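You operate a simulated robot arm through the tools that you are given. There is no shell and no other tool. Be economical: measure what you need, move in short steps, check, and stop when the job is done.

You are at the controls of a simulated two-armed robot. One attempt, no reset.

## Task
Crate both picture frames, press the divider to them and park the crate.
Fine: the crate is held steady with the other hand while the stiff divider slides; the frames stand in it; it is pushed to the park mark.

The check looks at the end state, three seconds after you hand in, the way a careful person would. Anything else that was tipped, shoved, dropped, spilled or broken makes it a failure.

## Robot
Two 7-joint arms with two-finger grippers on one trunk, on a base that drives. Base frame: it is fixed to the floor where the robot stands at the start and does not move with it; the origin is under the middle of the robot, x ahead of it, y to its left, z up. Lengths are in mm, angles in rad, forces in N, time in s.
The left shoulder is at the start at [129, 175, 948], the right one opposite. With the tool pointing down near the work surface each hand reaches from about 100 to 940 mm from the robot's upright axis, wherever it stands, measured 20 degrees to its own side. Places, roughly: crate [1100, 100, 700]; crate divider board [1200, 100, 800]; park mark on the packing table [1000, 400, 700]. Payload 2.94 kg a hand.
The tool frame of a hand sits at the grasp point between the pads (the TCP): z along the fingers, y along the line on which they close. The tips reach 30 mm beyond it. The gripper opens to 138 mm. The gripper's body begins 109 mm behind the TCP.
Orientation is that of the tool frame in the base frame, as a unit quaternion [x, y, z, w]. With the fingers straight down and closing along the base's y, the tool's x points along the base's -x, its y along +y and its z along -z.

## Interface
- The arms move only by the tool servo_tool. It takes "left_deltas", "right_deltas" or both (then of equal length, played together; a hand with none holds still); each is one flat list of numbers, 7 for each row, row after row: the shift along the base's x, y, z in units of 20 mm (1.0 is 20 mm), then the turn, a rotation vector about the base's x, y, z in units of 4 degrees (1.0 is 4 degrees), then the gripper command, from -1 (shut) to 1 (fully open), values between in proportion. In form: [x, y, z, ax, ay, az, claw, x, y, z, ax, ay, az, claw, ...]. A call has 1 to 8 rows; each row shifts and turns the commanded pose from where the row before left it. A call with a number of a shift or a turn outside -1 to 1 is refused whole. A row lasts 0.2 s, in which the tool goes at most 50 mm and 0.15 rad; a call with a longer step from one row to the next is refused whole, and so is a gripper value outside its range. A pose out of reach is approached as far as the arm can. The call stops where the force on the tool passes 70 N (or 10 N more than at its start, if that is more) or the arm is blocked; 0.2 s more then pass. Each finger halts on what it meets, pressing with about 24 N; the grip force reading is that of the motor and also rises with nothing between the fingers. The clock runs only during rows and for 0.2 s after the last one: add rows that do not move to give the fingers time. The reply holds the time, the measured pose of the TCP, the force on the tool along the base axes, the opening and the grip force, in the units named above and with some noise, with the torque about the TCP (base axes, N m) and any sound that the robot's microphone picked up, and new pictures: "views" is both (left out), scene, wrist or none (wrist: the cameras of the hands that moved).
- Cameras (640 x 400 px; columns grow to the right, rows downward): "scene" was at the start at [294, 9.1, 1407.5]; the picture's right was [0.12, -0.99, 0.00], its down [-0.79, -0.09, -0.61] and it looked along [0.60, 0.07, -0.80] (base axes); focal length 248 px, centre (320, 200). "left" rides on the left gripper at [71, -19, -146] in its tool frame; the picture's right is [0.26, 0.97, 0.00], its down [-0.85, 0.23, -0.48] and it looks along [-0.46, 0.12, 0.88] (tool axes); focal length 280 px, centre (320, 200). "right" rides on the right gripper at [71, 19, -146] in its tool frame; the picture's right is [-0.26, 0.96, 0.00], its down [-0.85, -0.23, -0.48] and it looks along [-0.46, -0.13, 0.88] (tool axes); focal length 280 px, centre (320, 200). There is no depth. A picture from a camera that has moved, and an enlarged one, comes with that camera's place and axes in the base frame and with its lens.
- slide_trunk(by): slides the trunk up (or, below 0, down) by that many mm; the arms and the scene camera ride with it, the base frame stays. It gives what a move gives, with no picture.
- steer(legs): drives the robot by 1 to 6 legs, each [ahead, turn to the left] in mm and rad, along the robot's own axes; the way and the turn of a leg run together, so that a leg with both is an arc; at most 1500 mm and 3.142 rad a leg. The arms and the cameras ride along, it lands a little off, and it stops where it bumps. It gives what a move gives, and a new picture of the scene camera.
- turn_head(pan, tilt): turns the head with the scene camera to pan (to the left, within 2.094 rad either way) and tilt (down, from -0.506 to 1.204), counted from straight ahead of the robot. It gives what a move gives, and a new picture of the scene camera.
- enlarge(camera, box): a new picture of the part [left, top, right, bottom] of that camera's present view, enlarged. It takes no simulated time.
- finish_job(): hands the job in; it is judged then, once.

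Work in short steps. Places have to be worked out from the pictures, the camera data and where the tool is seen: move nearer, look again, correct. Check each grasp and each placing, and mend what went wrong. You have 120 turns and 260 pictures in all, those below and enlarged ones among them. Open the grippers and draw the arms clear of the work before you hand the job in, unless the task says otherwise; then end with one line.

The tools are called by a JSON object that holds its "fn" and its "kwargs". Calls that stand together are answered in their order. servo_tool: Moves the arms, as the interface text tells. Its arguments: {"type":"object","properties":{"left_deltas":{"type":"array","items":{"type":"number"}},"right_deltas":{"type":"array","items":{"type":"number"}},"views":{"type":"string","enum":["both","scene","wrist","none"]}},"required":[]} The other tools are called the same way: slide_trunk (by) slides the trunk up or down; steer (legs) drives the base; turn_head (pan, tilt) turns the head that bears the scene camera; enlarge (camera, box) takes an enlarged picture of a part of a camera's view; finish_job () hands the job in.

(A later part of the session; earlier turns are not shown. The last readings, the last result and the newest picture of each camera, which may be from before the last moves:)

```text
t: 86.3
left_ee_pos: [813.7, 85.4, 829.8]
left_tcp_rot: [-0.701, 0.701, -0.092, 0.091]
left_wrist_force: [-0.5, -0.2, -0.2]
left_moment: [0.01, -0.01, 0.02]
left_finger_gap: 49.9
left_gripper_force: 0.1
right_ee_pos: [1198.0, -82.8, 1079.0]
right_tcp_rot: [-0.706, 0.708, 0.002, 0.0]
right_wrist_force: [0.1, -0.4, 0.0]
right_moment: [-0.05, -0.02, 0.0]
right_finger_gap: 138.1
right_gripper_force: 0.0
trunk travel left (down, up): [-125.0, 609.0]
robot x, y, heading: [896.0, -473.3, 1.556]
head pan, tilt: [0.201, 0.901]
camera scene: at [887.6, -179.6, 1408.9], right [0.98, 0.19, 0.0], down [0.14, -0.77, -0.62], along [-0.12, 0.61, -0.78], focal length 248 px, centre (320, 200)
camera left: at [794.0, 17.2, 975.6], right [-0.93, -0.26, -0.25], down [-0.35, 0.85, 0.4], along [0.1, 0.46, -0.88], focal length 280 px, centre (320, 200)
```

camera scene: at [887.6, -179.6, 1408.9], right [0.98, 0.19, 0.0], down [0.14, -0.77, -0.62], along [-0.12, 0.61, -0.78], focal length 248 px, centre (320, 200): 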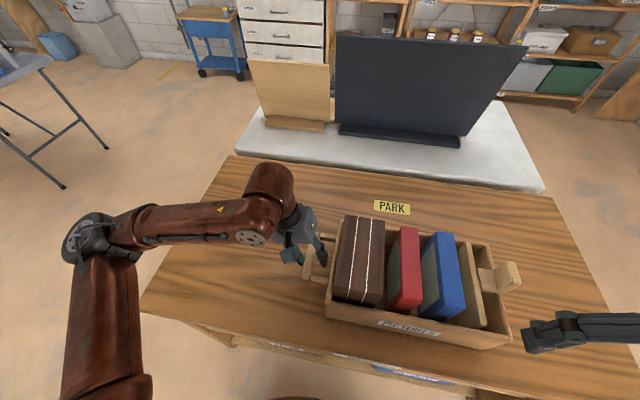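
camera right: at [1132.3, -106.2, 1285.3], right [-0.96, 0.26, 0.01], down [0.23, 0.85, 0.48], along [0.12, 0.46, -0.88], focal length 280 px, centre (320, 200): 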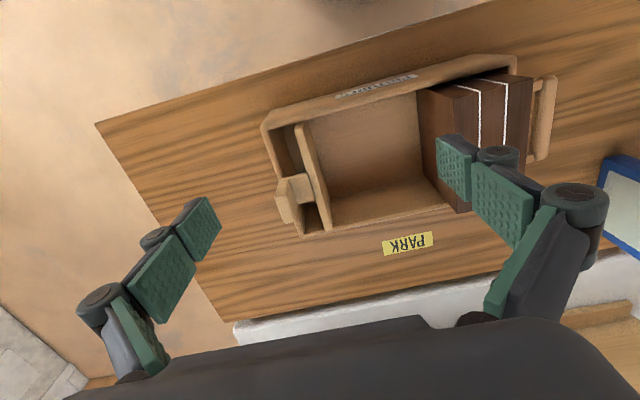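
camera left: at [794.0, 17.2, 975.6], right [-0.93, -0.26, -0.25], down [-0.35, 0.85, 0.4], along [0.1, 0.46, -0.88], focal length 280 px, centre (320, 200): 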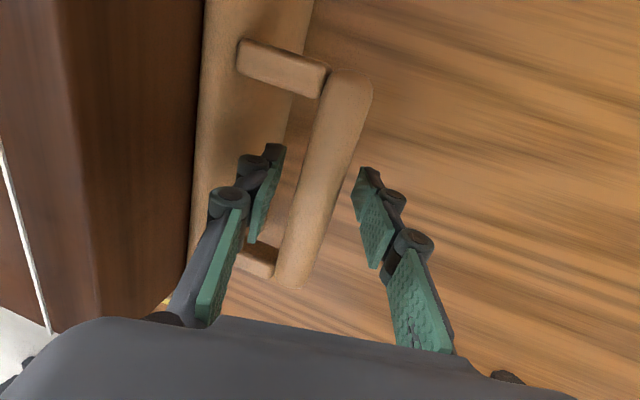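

The bar is between the pads at TCP depth. I close on it.

{"fn": "servo_tool", "kwargs": {"left_deltas": [0, 0, 0, 0, 0, 0, -1, 0, 0, 0, 0, 0, 0, -1, 0, 0, 0, 0, 0, 0, -1, 0, 0, 0, 0, 0, 0, -1], "views": "both"}}

```text
t: 87.3
left_ee_pos: [814.0, 86.5, 831.7]
left_tcp_rot: [0.701, -0.701, 0.091, -0.091]
left_wrist_force: [5.2, 0.3, 0.0]
left_moment: [0.38, 0.32, -0.62]
left_finger_gap: 27.3
left_gripper_force: 23.7
right_ee_pos: [1197.4, -84.0, 1078.1]
right_tcp_rot: [-0.707, 0.707, 0.003, -0.001]
right_wrist_force: [0.3, 0.1, 0.2]
right_moment: [-0.01, -0.01, 0.03]
right_finger_gap: 138.1
right_gripper_force: 0.0
trunk travel left (down, up): [-125.0, 609.0]
robot x, y, heading: [900.6, -476.4, 1.561]
head pan, tilt: [0.201, 0.901]
camera scene: at [888.3, -179.7, 1408.9], right [0.98, 0.18, 0.0], down [0.14, -0.77, -0.62], along [-0.12, 0.61, -0.78], focal length 248 px, centre (320, 200)
camera left: at [794.6, 17.1, 976.0], right [-0.93, -0.26, -0.25], down [-0.34, 0.85, 0.4], along [0.1, 0.46, -0.88], focal length 280 px, centre (320, 200)
```

scene: 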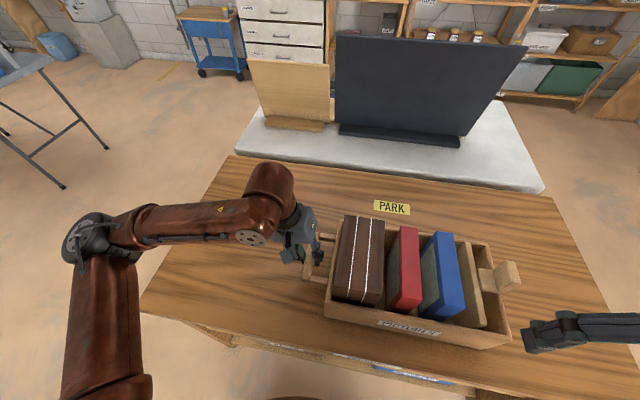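
left: 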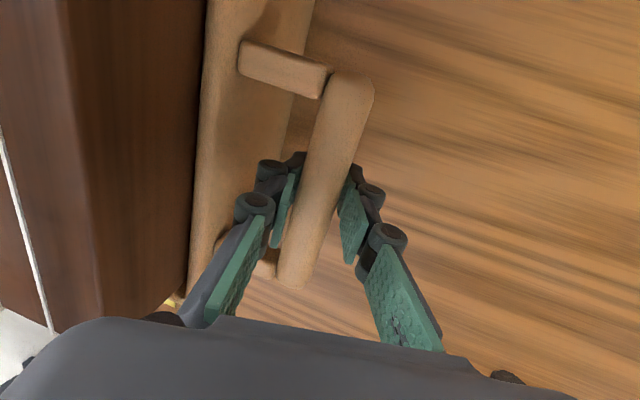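

Handle held (27 mm bar). Now the right hand: its commanded pose may still be high, so I lower it in place first, outside the crate, to see where it goes.

{"fn": "servo_tool", "kwargs": {"right_deltas": [0, 0, -1, 0, 0, 0, 1, 0, 0, -1, 0, 0, 0, 1, 0, 0, -1, 0, 0, 0, 1, 0, 0, -1, 0, 0, 0, 1], "views": "both"}}

```text
t: 88.3
left_ee_pos: [813.5, 85.3, 832.0]
left_tcp_rot: [0.701, -0.701, 0.091, -0.09]
left_wrist_force: [4.1, -2.1, 0.9]
left_moment: [-0.05, 0.46, -0.58]
left_finger_gap: 27.4
left_gripper_force: 23.5
right_ee_pos: [1198.9, -81.5, 998.6]
right_tcp_rot: [-0.707, 0.707, 0.002, -0.001]
right_wrist_force: [-0.3, -0.4, 0.7]
right_moment: [0.01, 0.02, -0.01]
right_finger_gap: 137.5
right_gripper_force: 0.1
trunk travel left (down, up): [-125.0, 609.0]
robot x, y, heading: [899.2, -472.2, 1.557]
head pan, tilt: [0.201, 0.901]
camera scene: at [888.0, -180.0, 1409.0], right [0.98, 0.19, 0.0], down [0.14, -0.77, -0.62], along [-0.12, 0.61, -0.78], focal length 248 px, centre (320, 200)
camera right: at [1179.8, -154.6, 1143.3], right [-0.96, 0.26, 0.0], down [0.23, 0.85, 0.48], along [0.12, 0.46, -0.88], focal length 280 px, centre (320, 200)
```

scene: 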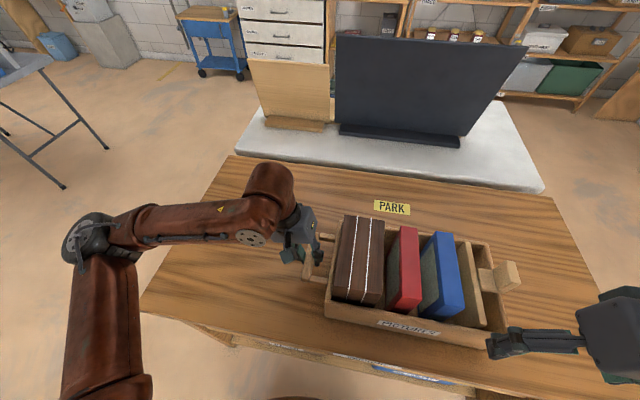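
right: 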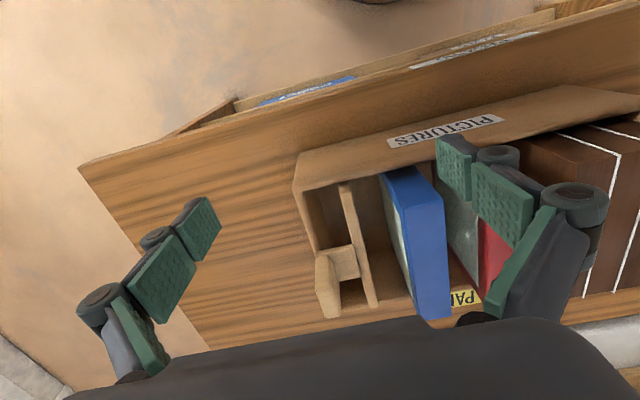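

Deltas act from the actual pose. I enlarge the tab in both cameras to triangulate it.

{"fn": "enlarge", "kwargs": {"camera": "right", "box": [280, 160, 480, 330]}}

{"fn": "enlarge", "kwargs": {"camera": "scene", "box": [420, 220, 540, 340]}}

```text
2.35 times, centred on (380, 245) of right
camera zoom: at [1179.8, -154.6, 1143.3], right [-0.96, 0.26, 0.0], down [0.23, 0.85, 0.48], along [0.12, 0.46, -0.88], focal length 660 px, centre (179, 94)
```

zoom: 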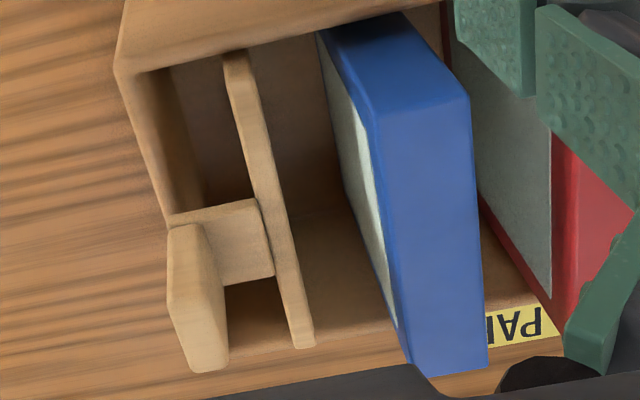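

```text
3.33 times, centred on (480, 280) of scene
camera zoom: at [888.0, -180.0, 1409.0], right [0.98, 0.19, 0.0], down [0.14, -0.77, -0.62], along [-0.12, 0.61, -0.78], focal length 826 px, centre (-213, -67)
```

zoom: 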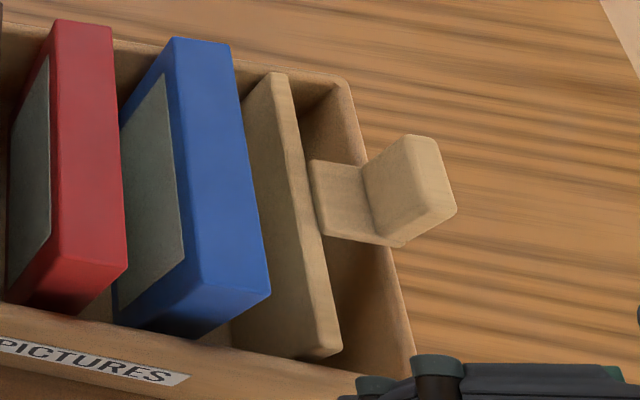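

Ambiguous correspondences; I bring the right hand closer above the tab for a better view.

{"fn": "servo_tool", "kwargs": {"right_deltas": [0.8, 1, 0, 0, 0, 0, 1, 0.8, 1, 0, 0, 0, 0, 1, 0.8, 1, 0, 0, 0, 0, 1, 0.8, 1, 0, 0, 0, 0, 1, 0, 1, 0, 0, 0, 0, 1, 0, 1, 0, 0, 0, 0, 1, 0, 1, 0, 0, 0, 0, 1], "views": "both"}}

```text
t: 89.9
left_ee_pos: [813.4, 85.5, 829.9]
left_tcp_rot: [-0.701, 0.702, -0.092, 0.09]
left_wrist_force: [-0.8, -2.5, -0.1]
left_moment: [-0.28, 0.26, -0.72]
left_finger_gap: 27.5
left_gripper_force: 24.2
right_ee_pos: [1262.5, 58.1, 997.7]
right_tcp_rot: [-0.707, 0.707, 0.002, 0.0]
right_wrist_force: [1.1, -0.4, -0.2]
right_moment: [0.04, 0.0, -0.01]
right_finger_gap: 138.1
right_gripper_force: 0.0
trunk travel left (down, up): [-125.0, 609.0]
robot x, y, heading: [899.3, -472.0, 1.557]
head pan, tilt: [0.201, 0.901]
camera scene: at [887.8, -179.9, 1408.9], right [0.98, 0.18, 0.0], down [0.14, -0.77, -0.62], along [-0.12, 0.61, -0.78], focal length 248 px, centre (320, 200)
camera right: at [1243.7, -14.4, 1142.9], right [-0.96, 0.26, 0.0], down [0.23, 0.85, 0.48], along [0.12, 0.46, -0.88], focal length 280 px, centre (320, 200)
```

scene: 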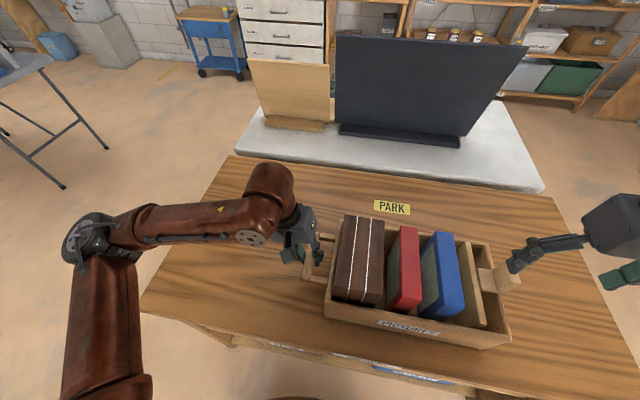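
right: 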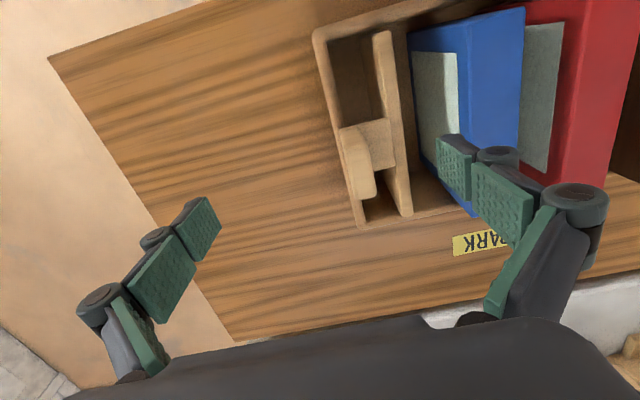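

Better view; enlarge the tab.

{"fn": "enlarge", "kwargs": {"camera": "right", "box": [300, 20, 480, 240]}}

```text
1.82 times, centred on (390, 130) of right
camera zoom: at [1243.7, -14.4, 1142.9], right [-0.96, 0.26, 0.0], down [0.23, 0.85, 0.48], along [0.12, 0.46, -0.88], focal length 510 px, centre (193, 327)
```

zoom: 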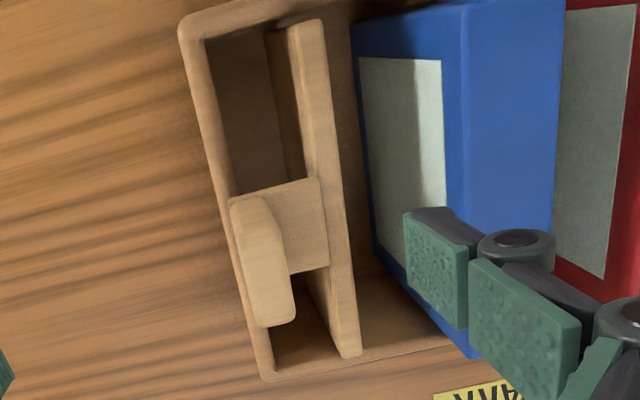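

The tab's upright block is x≈1223–1241, y≈67–109, z≈875–926. I move above it with a narrower opening and descend partway.

{"fn": "servo_tool", "kwargs": {"right_deltas": [-0.5, 0.5, 0, 0, 0, 0, 0.1, -0.5, 0.5, 0, 0, 0, 0, 0.1, -0.5, 0.5, 0, 0, 0, 0, 0.1, 0, 0, -0.8, 0, 0, 0, 0, 0, 0, -0.8, 0, 0, 0, 0], "views": "both"}}

```text
t: 91.1
left_ee_pos: [813.5, 85.8, 830.8]
left_tcp_rot: [-0.701, 0.701, -0.092, 0.09]
left_wrist_force: [0.7, -2.6, -1.1]
left_moment: [-0.01, 0.46, -0.59]
left_finger_gap: 27.2
left_gripper_force: 24.3
right_ee_pos: [1232.2, 87.4, 966.3]
right_tcp_rot: [-0.706, 0.708, 0.003, 0.0]
right_wrist_force: [-0.4, 0.4, -0.7]
right_moment: [0.0, 0.0, -0.01]
right_finger_gap: 68.7
right_gripper_force: 0.0
trunk travel left (down, up): [-125.0, 609.0]
robot x, y, heading: [897.3, -474.9, 1.559]
head pan, tilt: [0.201, 0.901]
camera scene: at [887.8, -179.8, 1408.9], right [0.98, 0.19, 0.0], down [0.14, -0.77, -0.62], along [-0.12, 0.61, -0.78], focal length 248 px, centre (320, 200)
camera right: at [1213.3, 14.7, 1111.8], right [-0.96, 0.26, 0.0], down [0.23, 0.85, 0.48], along [0.12, 0.46, -0.88], focal length 280 px, centre (320, 200)
```

scene: 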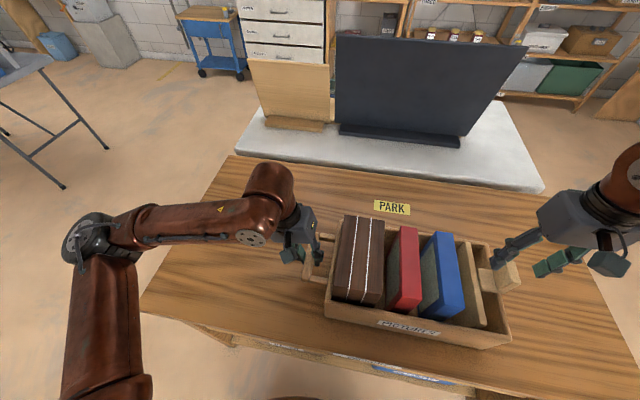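
right: 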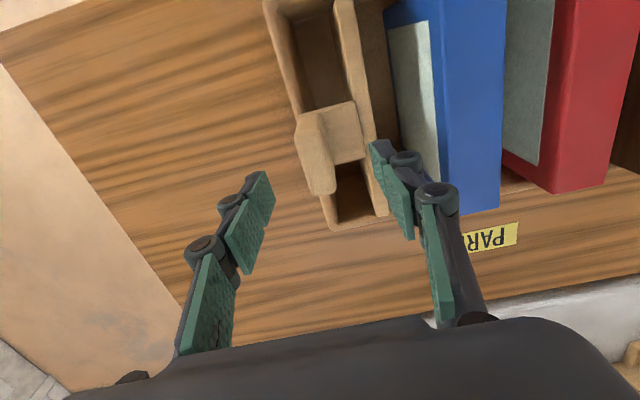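

The block lies on the tool axis. I descend further.

{"fn": "servo_tool", "kwargs": {"right_deltas": [0, 0, -0.8, 0, 0, 0, 0, 0, 0, -0.8, 0, 0, 0, 0], "views": "wrist"}}

```text
t: 91.7
left_ee_pos: [813.7, 86.0, 830.4]
left_tcp_rot: [-0.701, 0.701, -0.091, 0.09]
left_wrist_force: [0.9, -3.4, -0.6]
left_moment: [0.04, 0.41, -0.61]
left_finger_gap: 27.4
left_gripper_force: 23.9
right_ee_pos: [1230.8, 87.2, 934.4]
right_tcp_rot: [0.707, -0.707, -0.002, 0.0]
right_wrist_force: [-0.3, 1.5, 0.0]
right_moment: [0.0, 0.02, 0.02]
right_finger_gap: 68.9
right_gripper_force: 0.2
trunk travel left (down, up): [-125.0, 609.0]
robot x, y, heading: [899.5, -470.5, 1.556]
head pan, tilt: [0.201, 0.901]
camera right: at [1212.9, 14.9, 1079.6], right [-0.96, 0.26, 0.0], down [0.23, 0.85, 0.48], along [0.12, 0.46, -0.88], focal length 280 px, centre (320, 200)
```

right: 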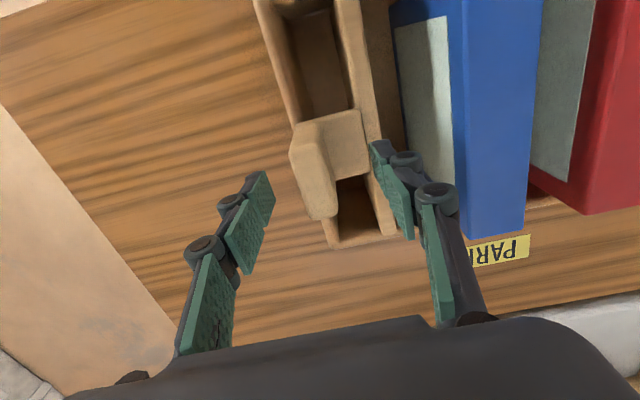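

Consistent. Down 20 mm and close on the block.

{"fn": "servo_tool", "kwargs": {"right_deltas": [0, 0, -0.5, 0, 0, 0, 0, 0, 0, -0.5, 0, 0, 0, 0, 0, 0, 0, 0, 0, 0, -1, 0, 0, 0, 0, 0, 0, -1, 0, 0, 0, 0, 0, 0, -1, 0, 0, 0, 0, 0, 0, -1, 0, 0, 0, 0, 0, 0, -1], "views": "both"}}

```text
t: 93.3
left_ee_pos: [813.9, 85.5, 831.8]
left_tcp_rot: [0.702, -0.701, 0.091, -0.091]
left_wrist_force: [-8.0, -4.3, 0.7]
left_moment: [0.19, 0.31, -0.62]
left_finger_gap: 27.4
left_gripper_force: 23.8
right_ee_pos: [1233.4, 87.4, 914.4]
right_tcp_rot: [-0.705, 0.709, 0.001, 0.001]
right_wrist_force: [10.6, 2.4, 0.0]
right_moment: [0.17, -0.32, -0.17]
right_finger_gap: 19.3
right_gripper_force: 23.8
trunk travel left (down, up): [-125.0, 609.0]
robot x, y, heading: [899.1, -472.5, 1.554]
head pan, tilt: [0.201, 0.901]
camera scene: at [888.4, -179.8, 1408.9], right [0.98, 0.18, 0.0], down [0.14, -0.77, -0.62], along [-0.12, 0.61, -0.78], focal length 248 px, centre (320, 200)
camera right: at [1214.7, 15.0, 1059.2], right [-0.96, 0.26, 0.0], down [0.23, 0.85, 0.48], along [0.12, 0.46, -0.88], focal length 280 px, centre (320, 200)
```

scene: 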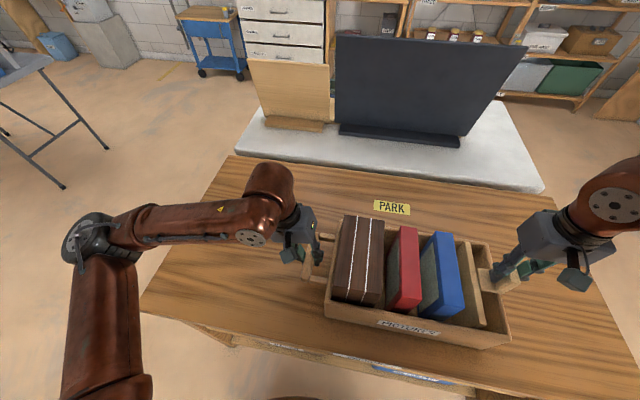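
right: 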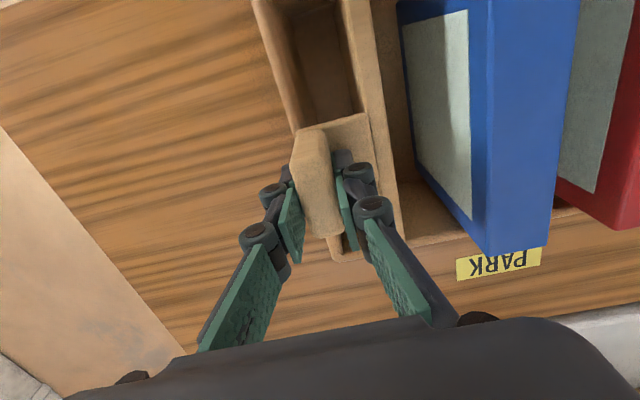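

Tab held (19 mm). With the handle held, I start sliding the divider towards -x slowly and watch the forces.

{"fn": "servo_tool", "kwargs": {"right_deltas": [-0.3, 0, 0, 0, 0, 0, -1, -0.3, 0, 0, 0, 0, 0, -1, -0.3, 0, 0, 0, 0, 0, -1, -0.3, 0, 0, 0, 0, 0, -1], "left_deltas": [0, 0, 0, 0, 0, 0, -1, 0, 0, 0, 0, 0, 0, -1, 0, 0, 0, 0, 0, 0, -1, 0, 0, 0, 0, 0, 0, -1], "views": "scene"}}

```text
t: 94.3
left_ee_pos: [813.5, 85.6, 830.3]
left_tcp_rot: [0.702, -0.701, 0.092, -0.091]
left_wrist_force: [-8.4, -3.0, 0.8]
left_moment: [0.04, 0.29, -0.64]
left_finger_gap: 27.4
left_gripper_force: 24.1
right_ee_pos: [1208.4, 88.4, 913.6]
right_tcp_rot: [-0.706, 0.708, 0.003, 0.001]
right_wrist_force: [12.2, 5.3, 9.0]
right_moment: [-0.04, -0.33, -0.13]
right_finger_gap: 19.4
right_gripper_force: 23.9
trunk travel left (down, up): [-125.0, 609.0]
robot x, y, heading: [898.4, -472.2, 1.558]
head pan, tilt: [0.201, 0.901]
camera scene: at [887.9, -179.7, 1409.0], right [0.98, 0.18, 0.0], down [0.14, -0.77, -0.62], along [-0.12, 0.61, -0.78], focal length 248 px, centre (320, 200)
```

scene: 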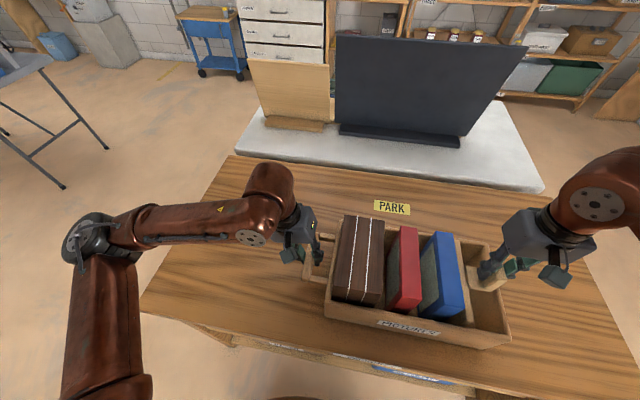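

It slides with ~12 N and the crate stays. Continue.

{"fn": "servo_tool", "kwargs": {"right_deltas": [-0.3, 0, 0, 0, 0, 0, -1, -0.3, 0, 0, 0, 0, 0, -1, -0.3, 0, 0, 0, 0, 0, -1, -0.3, 0, 0, 0, 0, 0, -1, -0.3, 0, 0, 0, 0, 0, -1, -0.3, 0, 0, 0, 0, 0, -1, -0.3, 0, 0, 0, 0, 0, -1], "views": "both"}}

```text
t: 95.9
left_ee_pos: [814.3, 86.8, 831.5]
left_tcp_rot: [0.701, -0.701, 0.091, -0.091]
left_wrist_force: [-11.1, -5.2, 0.6]
left_moment: [0.01, 0.26, -0.7]
left_finger_gap: 27.5
left_gripper_force: 24.1
right_ee_pos: [1165.7, 87.7, 913.7]
right_tcp_rot: [-0.706, 0.708, 0.002, 0.001]
right_wrist_force: [12.5, 6.9, -0.1]
right_moment: [-0.03, -0.37, -0.25]
right_finger_gap: 19.3
right_gripper_force: 24.0
trunk travel left (down, up): [-125.0, 609.0]
robot x, y, heading: [902.7, -477.1, 1.555]
head pan, tilt: [0.201, 0.901]
camera scene: at [888.0, -179.4, 1408.8], right [0.98, 0.19, 0.0], down [0.14, -0.77, -0.62], along [-0.12, 0.61, -0.78], focal length 248 px, centre (320, 200)
camera right: at [1146.9, 15.1, 1059.2], right [-0.96, 0.26, 0.0], down [0.23, 0.85, 0.48], along [0.12, 0.46, -0.88], focal length 280 px, centre (320, 200)
```

scene: 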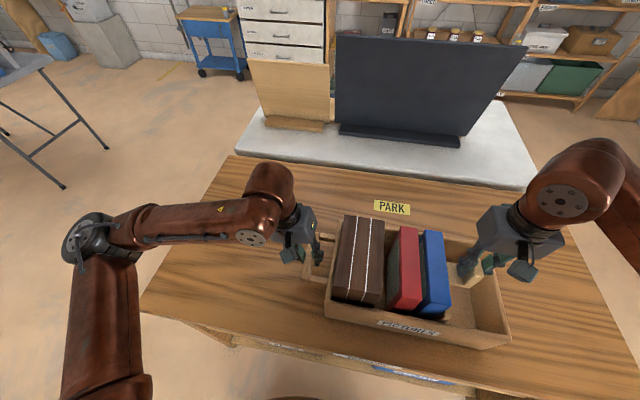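
right: 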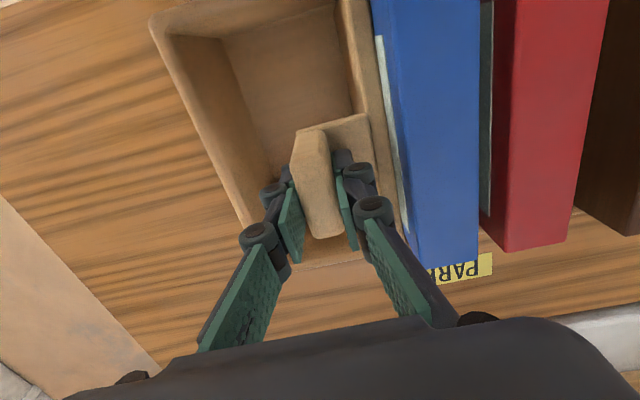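

Divider has reached blue, frames upright. Continue gently.

{"fn": "servo_tool", "kwargs": {"right_deltas": [-0.25, 0, 0, 0, 0, 0, -1, -0.25, 0, 0, 0, 0, 0, -1, -0.25, 0, 0, 0, 0, 0, -1, -0.25, 0, 0, 0, 0, 0, -1, -0.25, 0, 0, 0, 0, 0, -1, -0.25, 0, 0, 0, 0, 0, -1, -0.25, 0, 0, 0, 0, 0, -1], "views": "both"}}

```text
t: 97.5
left_ee_pos: [812.9, 85.0, 829.4]
left_tcp_rot: [0.701, -0.701, 0.091, -0.091]
left_wrist_force: [-14.9, -4.3, 1.8]
left_moment: [0.21, 0.22, -0.61]
left_finger_gap: 27.5
left_gripper_force: 24.2
right_ee_pos: [1130.4, 88.2, 913.8]
right_tcp_rot: [-0.707, 0.707, 0.003, 0.0]
right_wrist_force: [13.2, 3.0, 0.0]
right_moment: [-0.33, -0.32, -0.2]
right_finger_gap: 19.8
right_gripper_force: 23.8
trunk travel left (down, up): [-125.0, 609.0]
robot x, y, heading: [899.1, -472.4, 1.557]
head pan, tilt: [0.201, 0.901]
camera scene: at [887.9, -179.4, 1408.8], right [0.98, 0.19, 0.0], down [0.14, -0.77, -0.62], along [-0.12, 0.61, -0.78], focal length 248 px, centre (320, 200)
camera right: at [1112.2, 15.3, 1059.4], right [-0.96, 0.26, 0.0], down [0.23, 0.85, 0.48], along [0.12, 0.46, -0.88], focal length 280 px, centre (320, 200)
```

scene: 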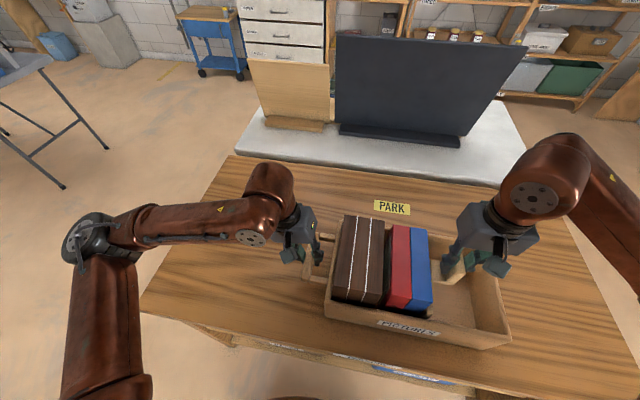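
right: 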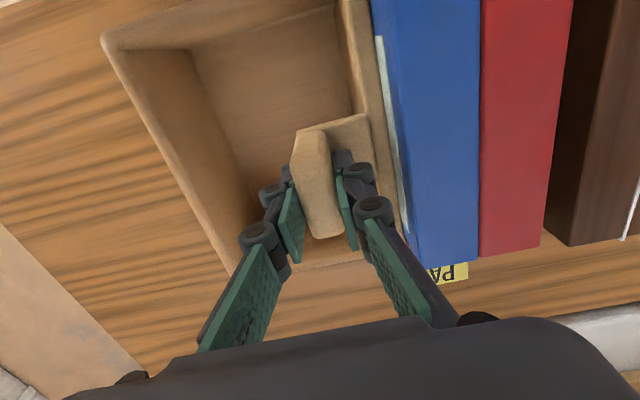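

About 20 mm remain to the dark stack. I go in 3 mm steps until the force rises.

{"fn": "servo_tool", "kwargs": {"right_deltas": [-0.15, 0, 0, 0, 0, 0, -1, -0.15, 0, 0, 0, 0, 0, -1, -0.15, 0, 0, 0, 0, 0, -1, -0.15, 0, 0, 0, 0, 0, -1, -0.15, 0, 0, 0, 0, 0, -1], "views": "both"}}

```text
t: 98.7
left_ee_pos: [814.6, 87.3, 830.9]
left_tcp_rot: [-0.701, 0.702, -0.092, 0.09]
left_wrist_force: [-13.4, -2.5, 0.1]
left_moment: [0.33, 0.27, -0.45]
left_finger_gap: 27.6
left_gripper_force: 24.0
right_ee_pos: [1115.6, 88.8, 914.2]
right_tcp_rot: [-0.706, 0.708, 0.002, 0.0]
right_wrist_force: [13.1, 1.4, -0.6]
right_moment: [0.13, -0.36, -0.15]
right_finger_gap: 19.7
right_gripper_force: 24.0
trunk travel left (down, up): [-125.0, 609.0]
robot x, y, heading: [899.3, -471.1, 1.553]
head pan, tilt: [0.201, 0.901]
camera scene: at [888.0, -179.4, 1408.8], right [0.98, 0.18, 0.0], down [0.14, -0.77, -0.62], along [-0.12, 0.61, -0.78], focal length 248 px, centre (320, 200)
camera right: at [1096.9, 15.6, 1059.6], right [-0.96, 0.26, 0.0], down [0.23, 0.85, 0.48], along [0.12, 0.46, -0.88], focal length 280 px, centre (320, 200)
```

scene: 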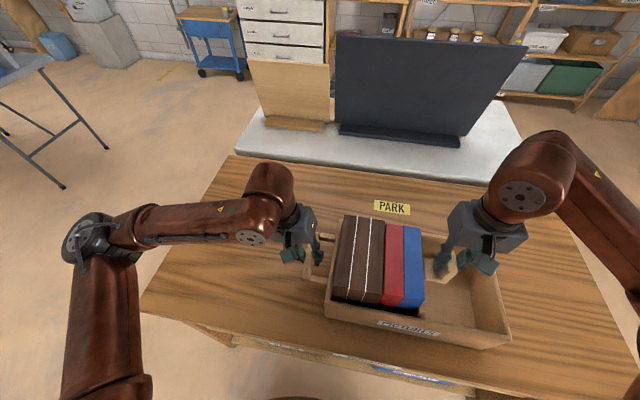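
right: 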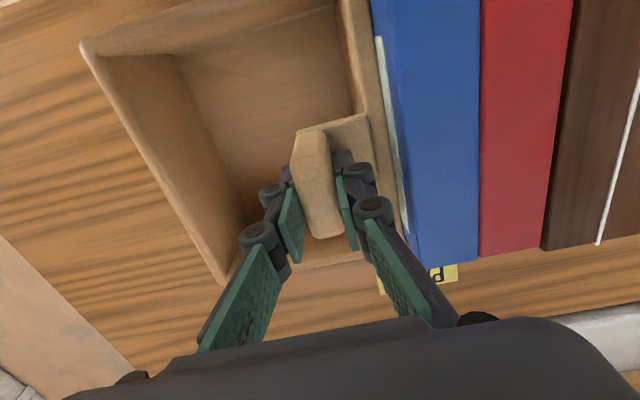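

Nearly closed up. Small steps more.

{"fn": "servo_tool", "kwargs": {"right_deltas": [-0.1, 0, 0, 0, 0, 0, -1, -0.1, 0, 0, 0, 0, 0, -1, -0.1, 0, 0, 0, 0, 0, -1], "views": "wrist"}}

```text
t: 99.5
left_ee_pos: [812.9, 87.0, 830.9]
left_tcp_rot: [-0.701, 0.702, -0.09, 0.089]
left_wrist_force: [-22.0, -3.2, -0.4]
left_moment: [0.16, 0.3, -0.62]
left_finger_gap: 27.4
left_gripper_force: 23.5
right_ee_pos: [1112.1, 88.8, 915.0]
right_tcp_rot: [-0.706, 0.708, 0.001, 0.001]
right_wrist_force: [29.3, 2.8, 1.8]
right_moment: [0.3, -0.75, -0.1]
right_finger_gap: 19.7
right_gripper_force: 23.4
trunk travel left (down, up): [-125.0, 609.0]
robot x, y, heading: [901.6, -473.4, 1.554]
head pan, tilt: [0.201, 0.901]
camera right: at [1092.8, 15.6, 1059.8], right [-0.96, 0.27, 0.0], down [0.23, 0.85, 0.48], along [0.13, 0.46, -0.88], focal length 280 px, centre (320, 200)
```

right: 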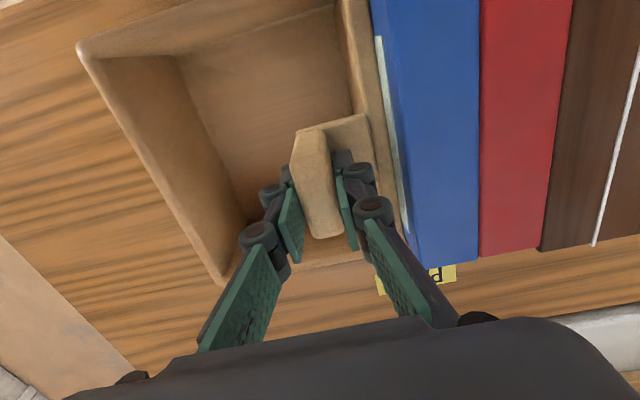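

The force doubled to 29 N: everything is pressed together. I inspect.

{"fn": "enlarge", "kwargs": {"camera": "scene", "box": [300, 190, 520, 360]}}

{"fn": "enlarge", "kwargs": {"camera": "right", "box": [330, 0, 640, 280]}}

```text
2.35 times, centred on (410, 275) of scene
camera zoom: at [889.0, -179.6, 1409.0], right [0.98, 0.18, 0.0], down [0.14, -0.77, -0.62], along [-0.12, 0.61, -0.78], focal length 583 px, centre (108, 24)
```

zoom: 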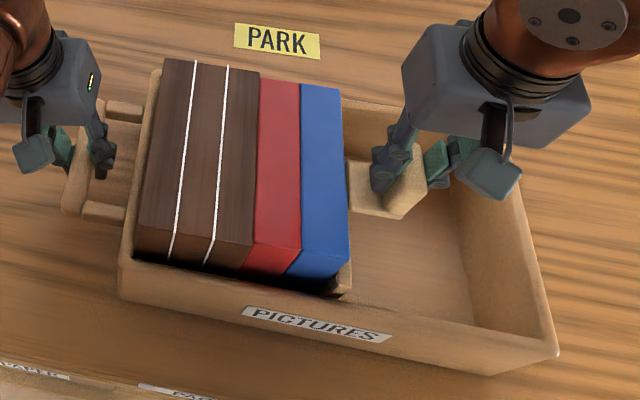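

```text
1.43 times, centred on (485, 140) of right
camera zoom: at [1092.8, 15.6, 1059.8], right [-0.96, 0.27, 0.0], down [0.23, 0.85, 0.48], along [0.13, 0.46, -0.88], focal length 401 px, centre (84, 286)
```

zoom: 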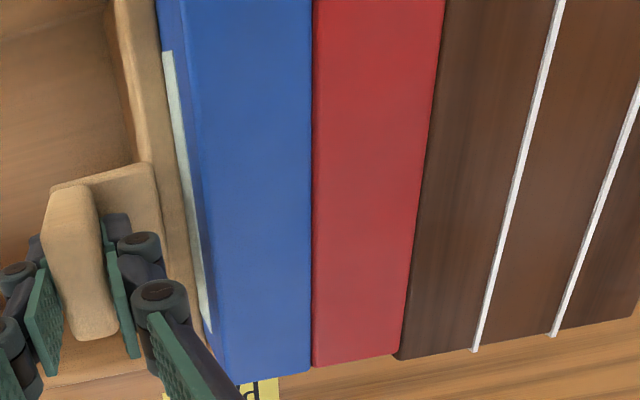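

Tight and upright. I release the tab with a small opening, then raise the right hand.

{"fn": "servo_tool", "kwargs": {"right_deltas": [0, 0, 0, 0, 0, 0, -0.45, 0, 0, 0, 0, 0, 0, -0.45, 0, 0, 0.5, 0, 0, 0, -0.45, 0, 0, 1, 0, 0, 0, -0.45, 0, 0, 1, 0, 0, 0, -0.45, 0, 0, 1, 0, 0, 0, -0.45, 0, 0, 1, 0, 0, 0, -0.45, 0, 0, 1, 0, 0, 0, -0.45], "views": "scene"}}

```text
t: 101.3
left_ee_pos: [813.3, 86.0, 830.9]
left_tcp_rot: [0.702, -0.701, 0.092, -0.091]
left_wrist_force: [1.0, -3.5, -1.1]
left_moment: [0.53, 0.09, -0.47]
left_finger_gap: 27.5
left_gripper_force: 23.9
right_ee_pos: [1109.0, 86.3, 1025.2]
right_tcp_rot: [-0.706, 0.708, 0.003, 0.0]
right_wrist_force: [-0.4, 0.4, 0.1]
right_moment: [-0.03, -0.03, -0.04]
right_finger_gap: 37.9
right_gripper_force: 0.0
trunk travel left (down, up): [-125.0, 609.0]
robot x, y, heading: [899.7, -471.4, 1.552]
head pan, tilt: [0.201, 0.901]
camera scene: at [887.8, -179.6, 1408.9], right [0.98, 0.18, 0.0], down [0.14, -0.77, -0.62], along [-0.12, 0.61, -0.78], focal length 248 px, centre (320, 200)
```

scene: 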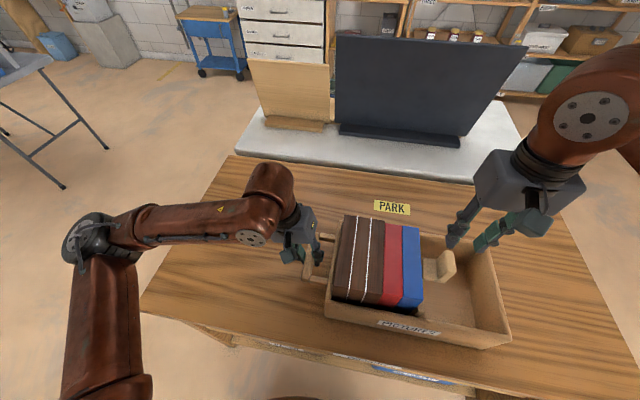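

Divider stays put. Parking: mark ≈(1034,356), crate centre ≈(1057,85), so shift about (-23,+271). The right hand will push the near wall while the left guides the handle. First the right hand goes back and closes.

{"fn": "servo_tool", "kwargs": {"right_deltas": [0, -1, 0.2, 0, 0, 0, -1, 0, -1, 0, 0, 0, 0, -1, 0, -1, 0, 0, 0, 0, -1, 0, -1, 0, 0, 0, 0, -1, 0, -1, 0, 0, 0, 0, -1, 0, -1, 0, 0, 0, 0, -1, 0, -1, 0, 0, 0, 0, -1, 0, -1, 0, 0, 0, 0, -1], "views": "none"}}

{"fn": "servo_tool", "kwargs": {"right_deltas": [0, -1, 0, 0, 0, 0, -1, 0, -0.5, -1, 0, 0, 0, -1, 0, 0, -1, 0, 0, 0, -1, 0, 0, -1, 0, 0, 0, -1, 0, 0, -1, 0, 0, 0, -1, 0, 0, -1, 0, 0, 0, -1], "views": "both"}}

```text
t: 103.1
left_ee_pos: [814.2, 87.3, 830.0]
left_tcp_rot: [0.701, -0.701, 0.091, -0.09]
left_wrist_force: [1.0, -3.3, 0.0]
left_moment: [0.32, 0.31, -0.52]
left_finger_gap: 27.4
left_gripper_force: 23.9
right_ee_pos: [1107.3, -71.6, 1028.4]
right_tcp_rot: [-0.707, 0.707, 0.002, 0.0]
right_wrist_force: [-0.3, -0.8, 0.5]
right_moment: [0.01, -0.02, 0.02]
right_finger_gap: 0.0
right_gripper_force: 24.3
trunk travel left (down, up): [-125.0, 609.0]
robot x, y, heading: [900.4, -471.4, 1.553]
head pan, tilt: [0.201, 0.901]
```

```text
t: 104.5
left_ee_pos: [814.0, 87.0, 830.2]
left_tcp_rot: [-0.701, 0.702, -0.092, 0.091]
left_wrist_force: [1.5, -1.8, 1.0]
left_moment: [0.04, 0.41, -0.63]
left_finger_gap: 27.5
left_gripper_force: 23.8
right_ee_pos: [1106.9, -102.9, 928.1]
right_tcp_rot: [0.707, -0.707, -0.003, 0.0]
right_wrist_force: [-0.4, -1.1, 0.7]
right_moment: [-0.02, 0.03, -0.02]
right_finger_gap: 0.1
right_gripper_force: 24.0
trunk travel left (down, up): [-125.0, 609.0]
robot x, y, heading: [898.3, -475.3, 1.558]
head pan, tilt: [0.201, 0.901]
camera scene: at [887.7, -179.6, 1408.9], right [0.98, 0.19, 0.0], down [0.14, -0.77, -0.62], along [-0.12, 0.61, -0.78], focal length 248 px, centre (320, 200)
camera right: at [1089.3, -176.3, 1073.8], right [-0.96, 0.26, 0.0], down [0.23, 0.85, 0.48], along [0.12, 0.46, -0.88], focal length 280 px, centre (320, 200)
```

scene: 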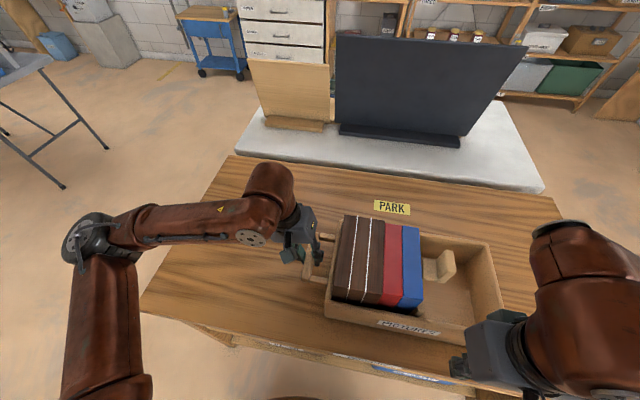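
right: 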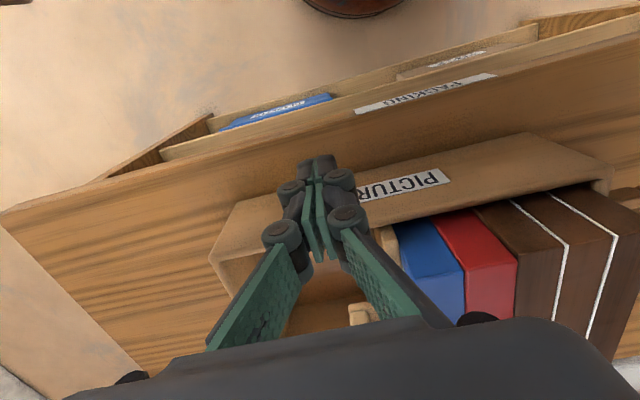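

Now lower the right hand beside the near wall (tips stay ~20 mm above the table).

{"fn": "servo_tool", "kwargs": {"right_deltas": [0, 0, -1, 0, 0, 0, -1, 0, 0, -1, 0, 0, 0, -1, 0, 0, -1, 0, 0, 0, -1, 0, 0, -1, 0, 0, 0, -1, 0, 0, -1, 0, 0, 0, -1, 0, 0, -1, 0, 0, 0, -1, 0, 0, -0.7, 0, 0, 0, -1], "views": "none"}}

{"fn": "servo_tool", "kwargs": {"right_deltas": [0, 0.9, 0, 0, 0, 0, -1, 0, 0.9, 0, 0, 0, 0, -1, 0, 0.5, 0, 0, 0, 0, -1], "views": "both"}}

```text
t: 106.1
left_ee_pos: [814.4, 87.2, 830.7]
left_tcp_rot: [0.701, -0.701, 0.092, -0.091]
left_wrist_force: [-0.4, -1.2, 0.4]
left_moment: [0.11, 0.41, -0.56]
left_finger_gap: 27.5
left_gripper_force: 24.4
right_ee_pos: [1107.9, -103.6, 794.0]
right_tcp_rot: [-0.706, 0.708, 0.002, 0.0]
right_wrist_force: [0.2, 0.0, -0.5]
right_moment: [0.0, -0.02, -0.02]
right_finger_gap: 0.0
right_gripper_force: 23.9
trunk travel left (down, up): [-125.0, 609.0]
robot x, y, heading: [897.2, -472.6, 1.557]
head pan, tilt: [0.201, 0.901]
```

```text
t: 106.9
left_ee_pos: [813.1, 86.8, 831.1]
left_tcp_rot: [-0.701, 0.701, -0.091, 0.091]
left_wrist_force: [-0.5, -1.5, -0.4]
left_moment: [0.05, 0.32, -0.61]
left_finger_gap: 27.4
left_gripper_force: 23.9
right_ee_pos: [1107.9, -55.3, 792.8]
right_tcp_rot: [0.708, -0.707, -0.002, 0.001]
right_wrist_force: [0.3, 0.7, 0.1]
right_moment: [-0.04, 0.01, 0.01]
right_finger_gap: 0.2
right_gripper_force: 23.9
trunk travel left (down, up): [-125.0, 609.0]
robot x, y, heading: [900.3, -474.5, 1.559]
head pan, tilt: [0.201, 0.901]
camera scene: at [887.6, -179.6, 1408.9], right [0.98, 0.18, 0.0], down [0.14, -0.77, -0.62], along [-0.11, 0.61, -0.78], focal length 248 px, centre (320, 200)
camera right: at [1089.1, -128.1, 939.1], right [-0.96, 0.26, 0.0], down [0.23, 0.85, 0.48], along [0.12, 0.46, -0.88], focal length 280 px, centre (320, 200)
```

scene: 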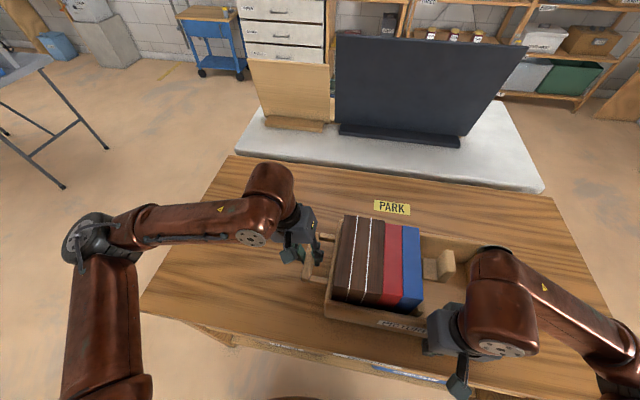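
right: 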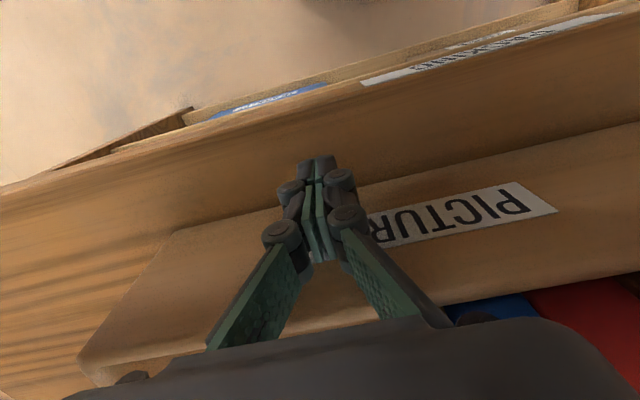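

I close in on the wall to contact.

{"fn": "servo_tool", "kwargs": {"right_deltas": [0, 0.25, 0, 0, 0, 0, -1, 0, 0.25, 0, 0, 0, 0, -1, 0, 0.25, 0, 0, 0, 0, -1], "views": "none"}}

{"fn": "servo_tool", "kwargs": {"right_deltas": [0, 0.2, 0, 0, 0, 0, -1], "views": "none"}}

```text
t: 107.7
left_ee_pos: [813.6, 86.0, 831.8]
left_tcp_rot: [0.702, -0.701, 0.093, -0.091]
left_wrist_force: [-0.1, -0.8, -0.2]
left_moment: [0.14, 0.3, -0.61]
left_finger_gap: 27.5
left_gripper_force: 23.6
right_ee_pos: [1109.6, -40.4, 795.7]
right_tcp_rot: [-0.706, 0.708, 0.002, -0.001]
right_wrist_force: [0.2, -0.1, -0.6]
right_moment: [-0.01, -0.01, 0.0]
right_finger_gap: 0.0
right_gripper_force: 24.2
trunk travel left (down, up): [-125.0, 609.0]
robot x, y, heading: [898.7, -475.6, 1.553]
head pan, tilt: [0.201, 0.901]
```

```text
t: 108.1
left_ee_pos: [814.1, 85.9, 831.2]
left_tcp_rot: [0.702, -0.7, 0.092, -0.091]
left_wrist_force: [-0.1, 1.0, 0.8]
left_moment: [0.25, 0.22, -0.4]
left_finger_gap: 27.2
left_gripper_force: 24.3
right_ee_pos: [1109.1, -37.7, 794.3]
right_tcp_rot: [0.707, -0.707, -0.002, 0.0]
right_wrist_force: [1.1, -5.3, 2.3]
right_moment: [-0.09, 0.01, -0.03]
right_finger_gap: 5.8
right_gripper_force: 23.7
trunk travel left (down, up): [-125.0, 609.0]
robot x, y, heading: [899.5, -475.2, 1.556]
head pan, tilt: [0.201, 0.901]
```

Contact (5 N). Now both hands move together +y with a slight -x.

{"fn": "servo_tool", "kwargs": {"left_deltas": [-0.03, 0.4, 0, 0, 0, 0, -1, -0.03, 0.4, 0, 0, 0, 0, -1, -0.03, 0.4, 0, 0, 0, 0, -1, -0.03, 0.4, 0, 0, 0, 0, -1, -0.03, 0.4, 0, 0, 0, 0, -1, -0.03, 0.4, 0, 0, 0, 0, -1], "right_deltas": [-0.03, 0.4, 0, 0, 0, 0, -1, -0.03, 0.4, 0, 0, 0, 0, -1, -0.03, 0.4, 0, 0, 0, 0, -1, -0.03, 0.4, 0, 0, 0, 0, -1, -0.03, 0.4, 0, 0, 0, 0, -1, -0.03, 0.4, 0, 0, 0, 0, -1], "views": "both"}}

```text
t: 109.5
left_ee_pos: [810.3, 134.3, 830.6]
left_tcp_rot: [-0.701, 0.702, -0.091, 0.091]
left_wrist_force: [-0.9, 0.8, -0.5]
left_moment: [0.2, 0.31, -0.16]
left_finger_gap: 27.3
left_gripper_force: 23.8
right_ee_pos: [1105.5, 10.6, 792.6]
right_tcp_rot: [0.707, -0.707, -0.001, -0.001]
right_wrist_force: [0.1, -4.0, 1.3]
right_moment: [-0.08, -0.07, 0.02]
right_finger_gap: 5.9
right_gripper_force: 24.5
trunk travel left (down, up): [-125.0, 609.0]
robot x, y, heading: [898.1, -474.6, 1.555]
head pan, tilt: [0.201, 0.901]
camera scene: at [887.5, -178.2, 1408.6], right [0.98, 0.19, 0.0], down [0.15, -0.77, -0.62], along [-0.11, 0.61, -0.78], focal length 248 px, centre (320, 200)
camera right: at [1087.7, -61.5, 938.9], right [-0.96, 0.26, 0.0], down [0.23, 0.85, 0.48], along [0.12, 0.46, -0.88], focal length 280 px, centre (320, 200)
camera left: at [790.4, 65.2, 976.1], right [-0.93, -0.26, -0.25], down [-0.34, 0.85, 0.4], along [0.1, 0.46, -0.88], focal length 280 px, centre (320, 200)
```

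scene: 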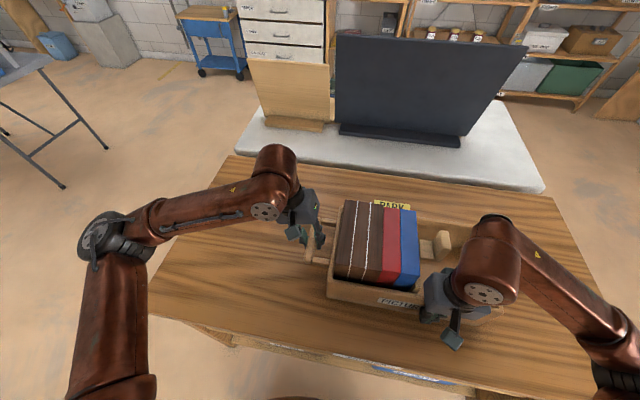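
right: 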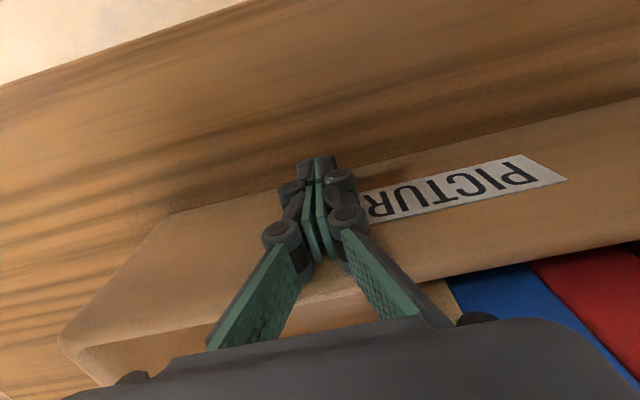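
left: 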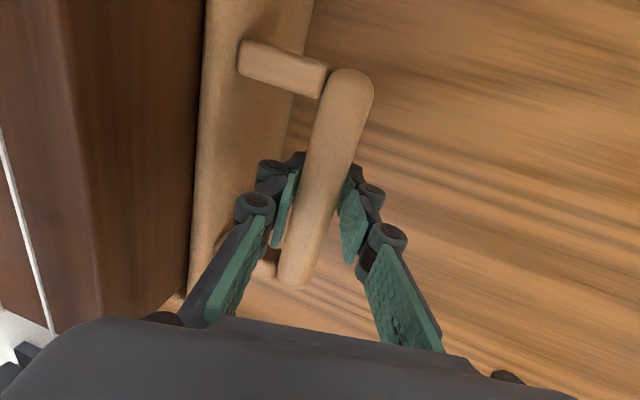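

Moves smoothly with 4 N. Continue.

{"fn": "servo_tool", "kwargs": {"left_deltas": [-0.04, 0.5, 0, 0, 0, 0, -1, -0.04, 0.5, 0, 0, 0, 0, -1, -0.04, 0.5, 0, 0, 0, 0, -1, -0.04, 0.5, 0, 0, 0, 0, -1, -0.04, 0.5, 0, 0, 0, 0, -1, -0.04, 0.5, 0, 0, 0, 0, -1, -0.04, 0.5, 0, 0, 0, 0, -1, -0.04, 0.5, 0, 0, 0, 0, -1], "right_deltas": [-0.04, 0.5, 0, 0, 0, 0, -1, -0.04, 0.5, 0, 0, 0, 0, -1, -0.04, 0.5, 0, 0, 0, 0, -1, -0.04, 0.5, 0, 0, 0, 0, -1, -0.04, 0.5, 0, 0, 0, 0, -1, -0.04, 0.5, 0, 0, 0, 0, -1, -0.04, 0.5, 0, 0, 0, 0, -1, -0.04, 0.5, 0, 0, 0, 0, -1], "views": "scene"}}

{"fn": "servo_tool", "kwargs": {"left_deltas": [-0.04, 0.5, 0, 0, 0, 0, -1, -0.04, 0.5, 0, 0, 0, 0, -1, -0.04, 0.5, 0, 0, 0, 0, -1, -0.04, 0.5, 0, 0, 0, 0, -1, -0.04, 0.5, 0, 0, 0, 0, -1, -0.04, 0.5, 0, 0, 0, 0, -1, -0.04, 0.5, 0, 0, 0, 0, -1, -0.04, 0.5, 0, 0, 0, 0, -1], "right_deltas": [-0.04, 0.5, 0, 0, 0, 0, -1, -0.04, 0.5, 0, 0, 0, 0, -1, -0.04, 0.5, 0, 0, 0, 0, -1, -0.04, 0.5, 0, 0, 0, 0, -1, -0.04, 0.5, 0, 0, 0, 0, -1, -0.04, 0.5, 0, 0, 0, 0, -1, -0.04, 0.5, 0, 0, 0, 0, -1, -0.04, 0.5, 0, 0, 0, 0, -1], "views": "scene"}}

```text
t: 111.3
left_ee_pos: [806.1, 219.3, 831.7]
left_tcp_rot: [0.701, -0.701, 0.092, -0.09]
left_wrist_force: [-2.4, -4.7, -0.5]
left_moment: [0.67, 0.27, -0.35]
left_finger_gap: 27.4
left_gripper_force: 24.4
right_ee_pos: [1097.9, 94.7, 791.9]
right_tcp_rot: [0.707, -0.707, 0.0, 0.002]
right_wrist_force: [1.0, -2.1, 1.0]
right_moment: [0.17, 0.03, -0.02]
right_finger_gap: 0.0
right_gripper_force: 24.1
trunk travel left (down, up): [-125.0, 609.0]
robot x, y, heading: [898.8, -478.2, 1.556]
head pan, tilt: [0.201, 0.901]
camera scene: at [887.9, -159.6, 1407.1], right [0.98, 0.19, 0.0], down [0.14, -0.78, -0.61], along [-0.12, 0.6, -0.79], focal length 248 px, centre (320, 200)
```

scene: 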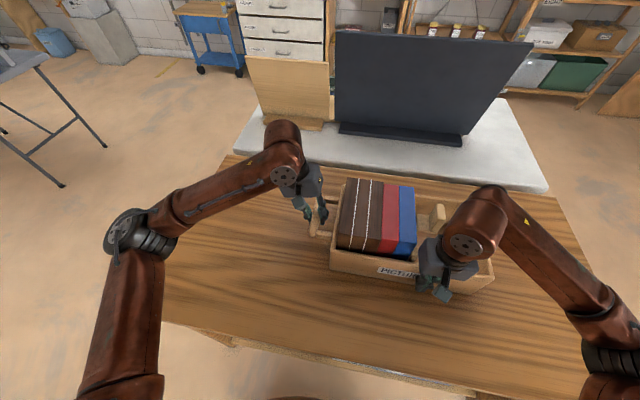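

```text
t: 112.8
left_ee_pos: [793.8, 258.9, 841.8]
left_tcp_rot: [0.704, -0.699, 0.082, -0.094]
left_wrist_force: [2.8, -2.3, -10.3]
left_moment: [-0.51, 0.16, 0.41]
left_finger_gap: 29.0
left_gripper_force: 23.9
right_ee_pos: [1096.4, 134.5, 804.4]
right_tcp_rot: [-0.707, 0.708, 0.009, 0.011]
right_wrist_force: [0.1, -1.5, -0.2]
right_moment: [0.17, -0.05, -0.03]
right_finger_gap: 0.2
right_gripper_force: 24.1
trunk travel left (down, up): [-125.0, 609.0]
robot x, y, heading: [901.4, -477.7, 1.554]
head pan, tilt: [0.201, 0.901]
stopped in row 7 (left hand): the arm was blocked; the commanded pose is now the measured one
camera scene: at [888.1, -105.5, 1400.3], right [0.98, 0.18, -0.01], down [0.14, -0.8, -0.58], along [-0.12, 0.57, -0.82], focal length 248 px, centre (320, 200)
```

scene: 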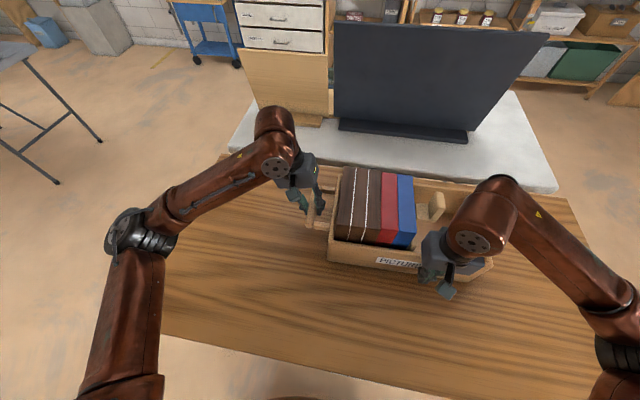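

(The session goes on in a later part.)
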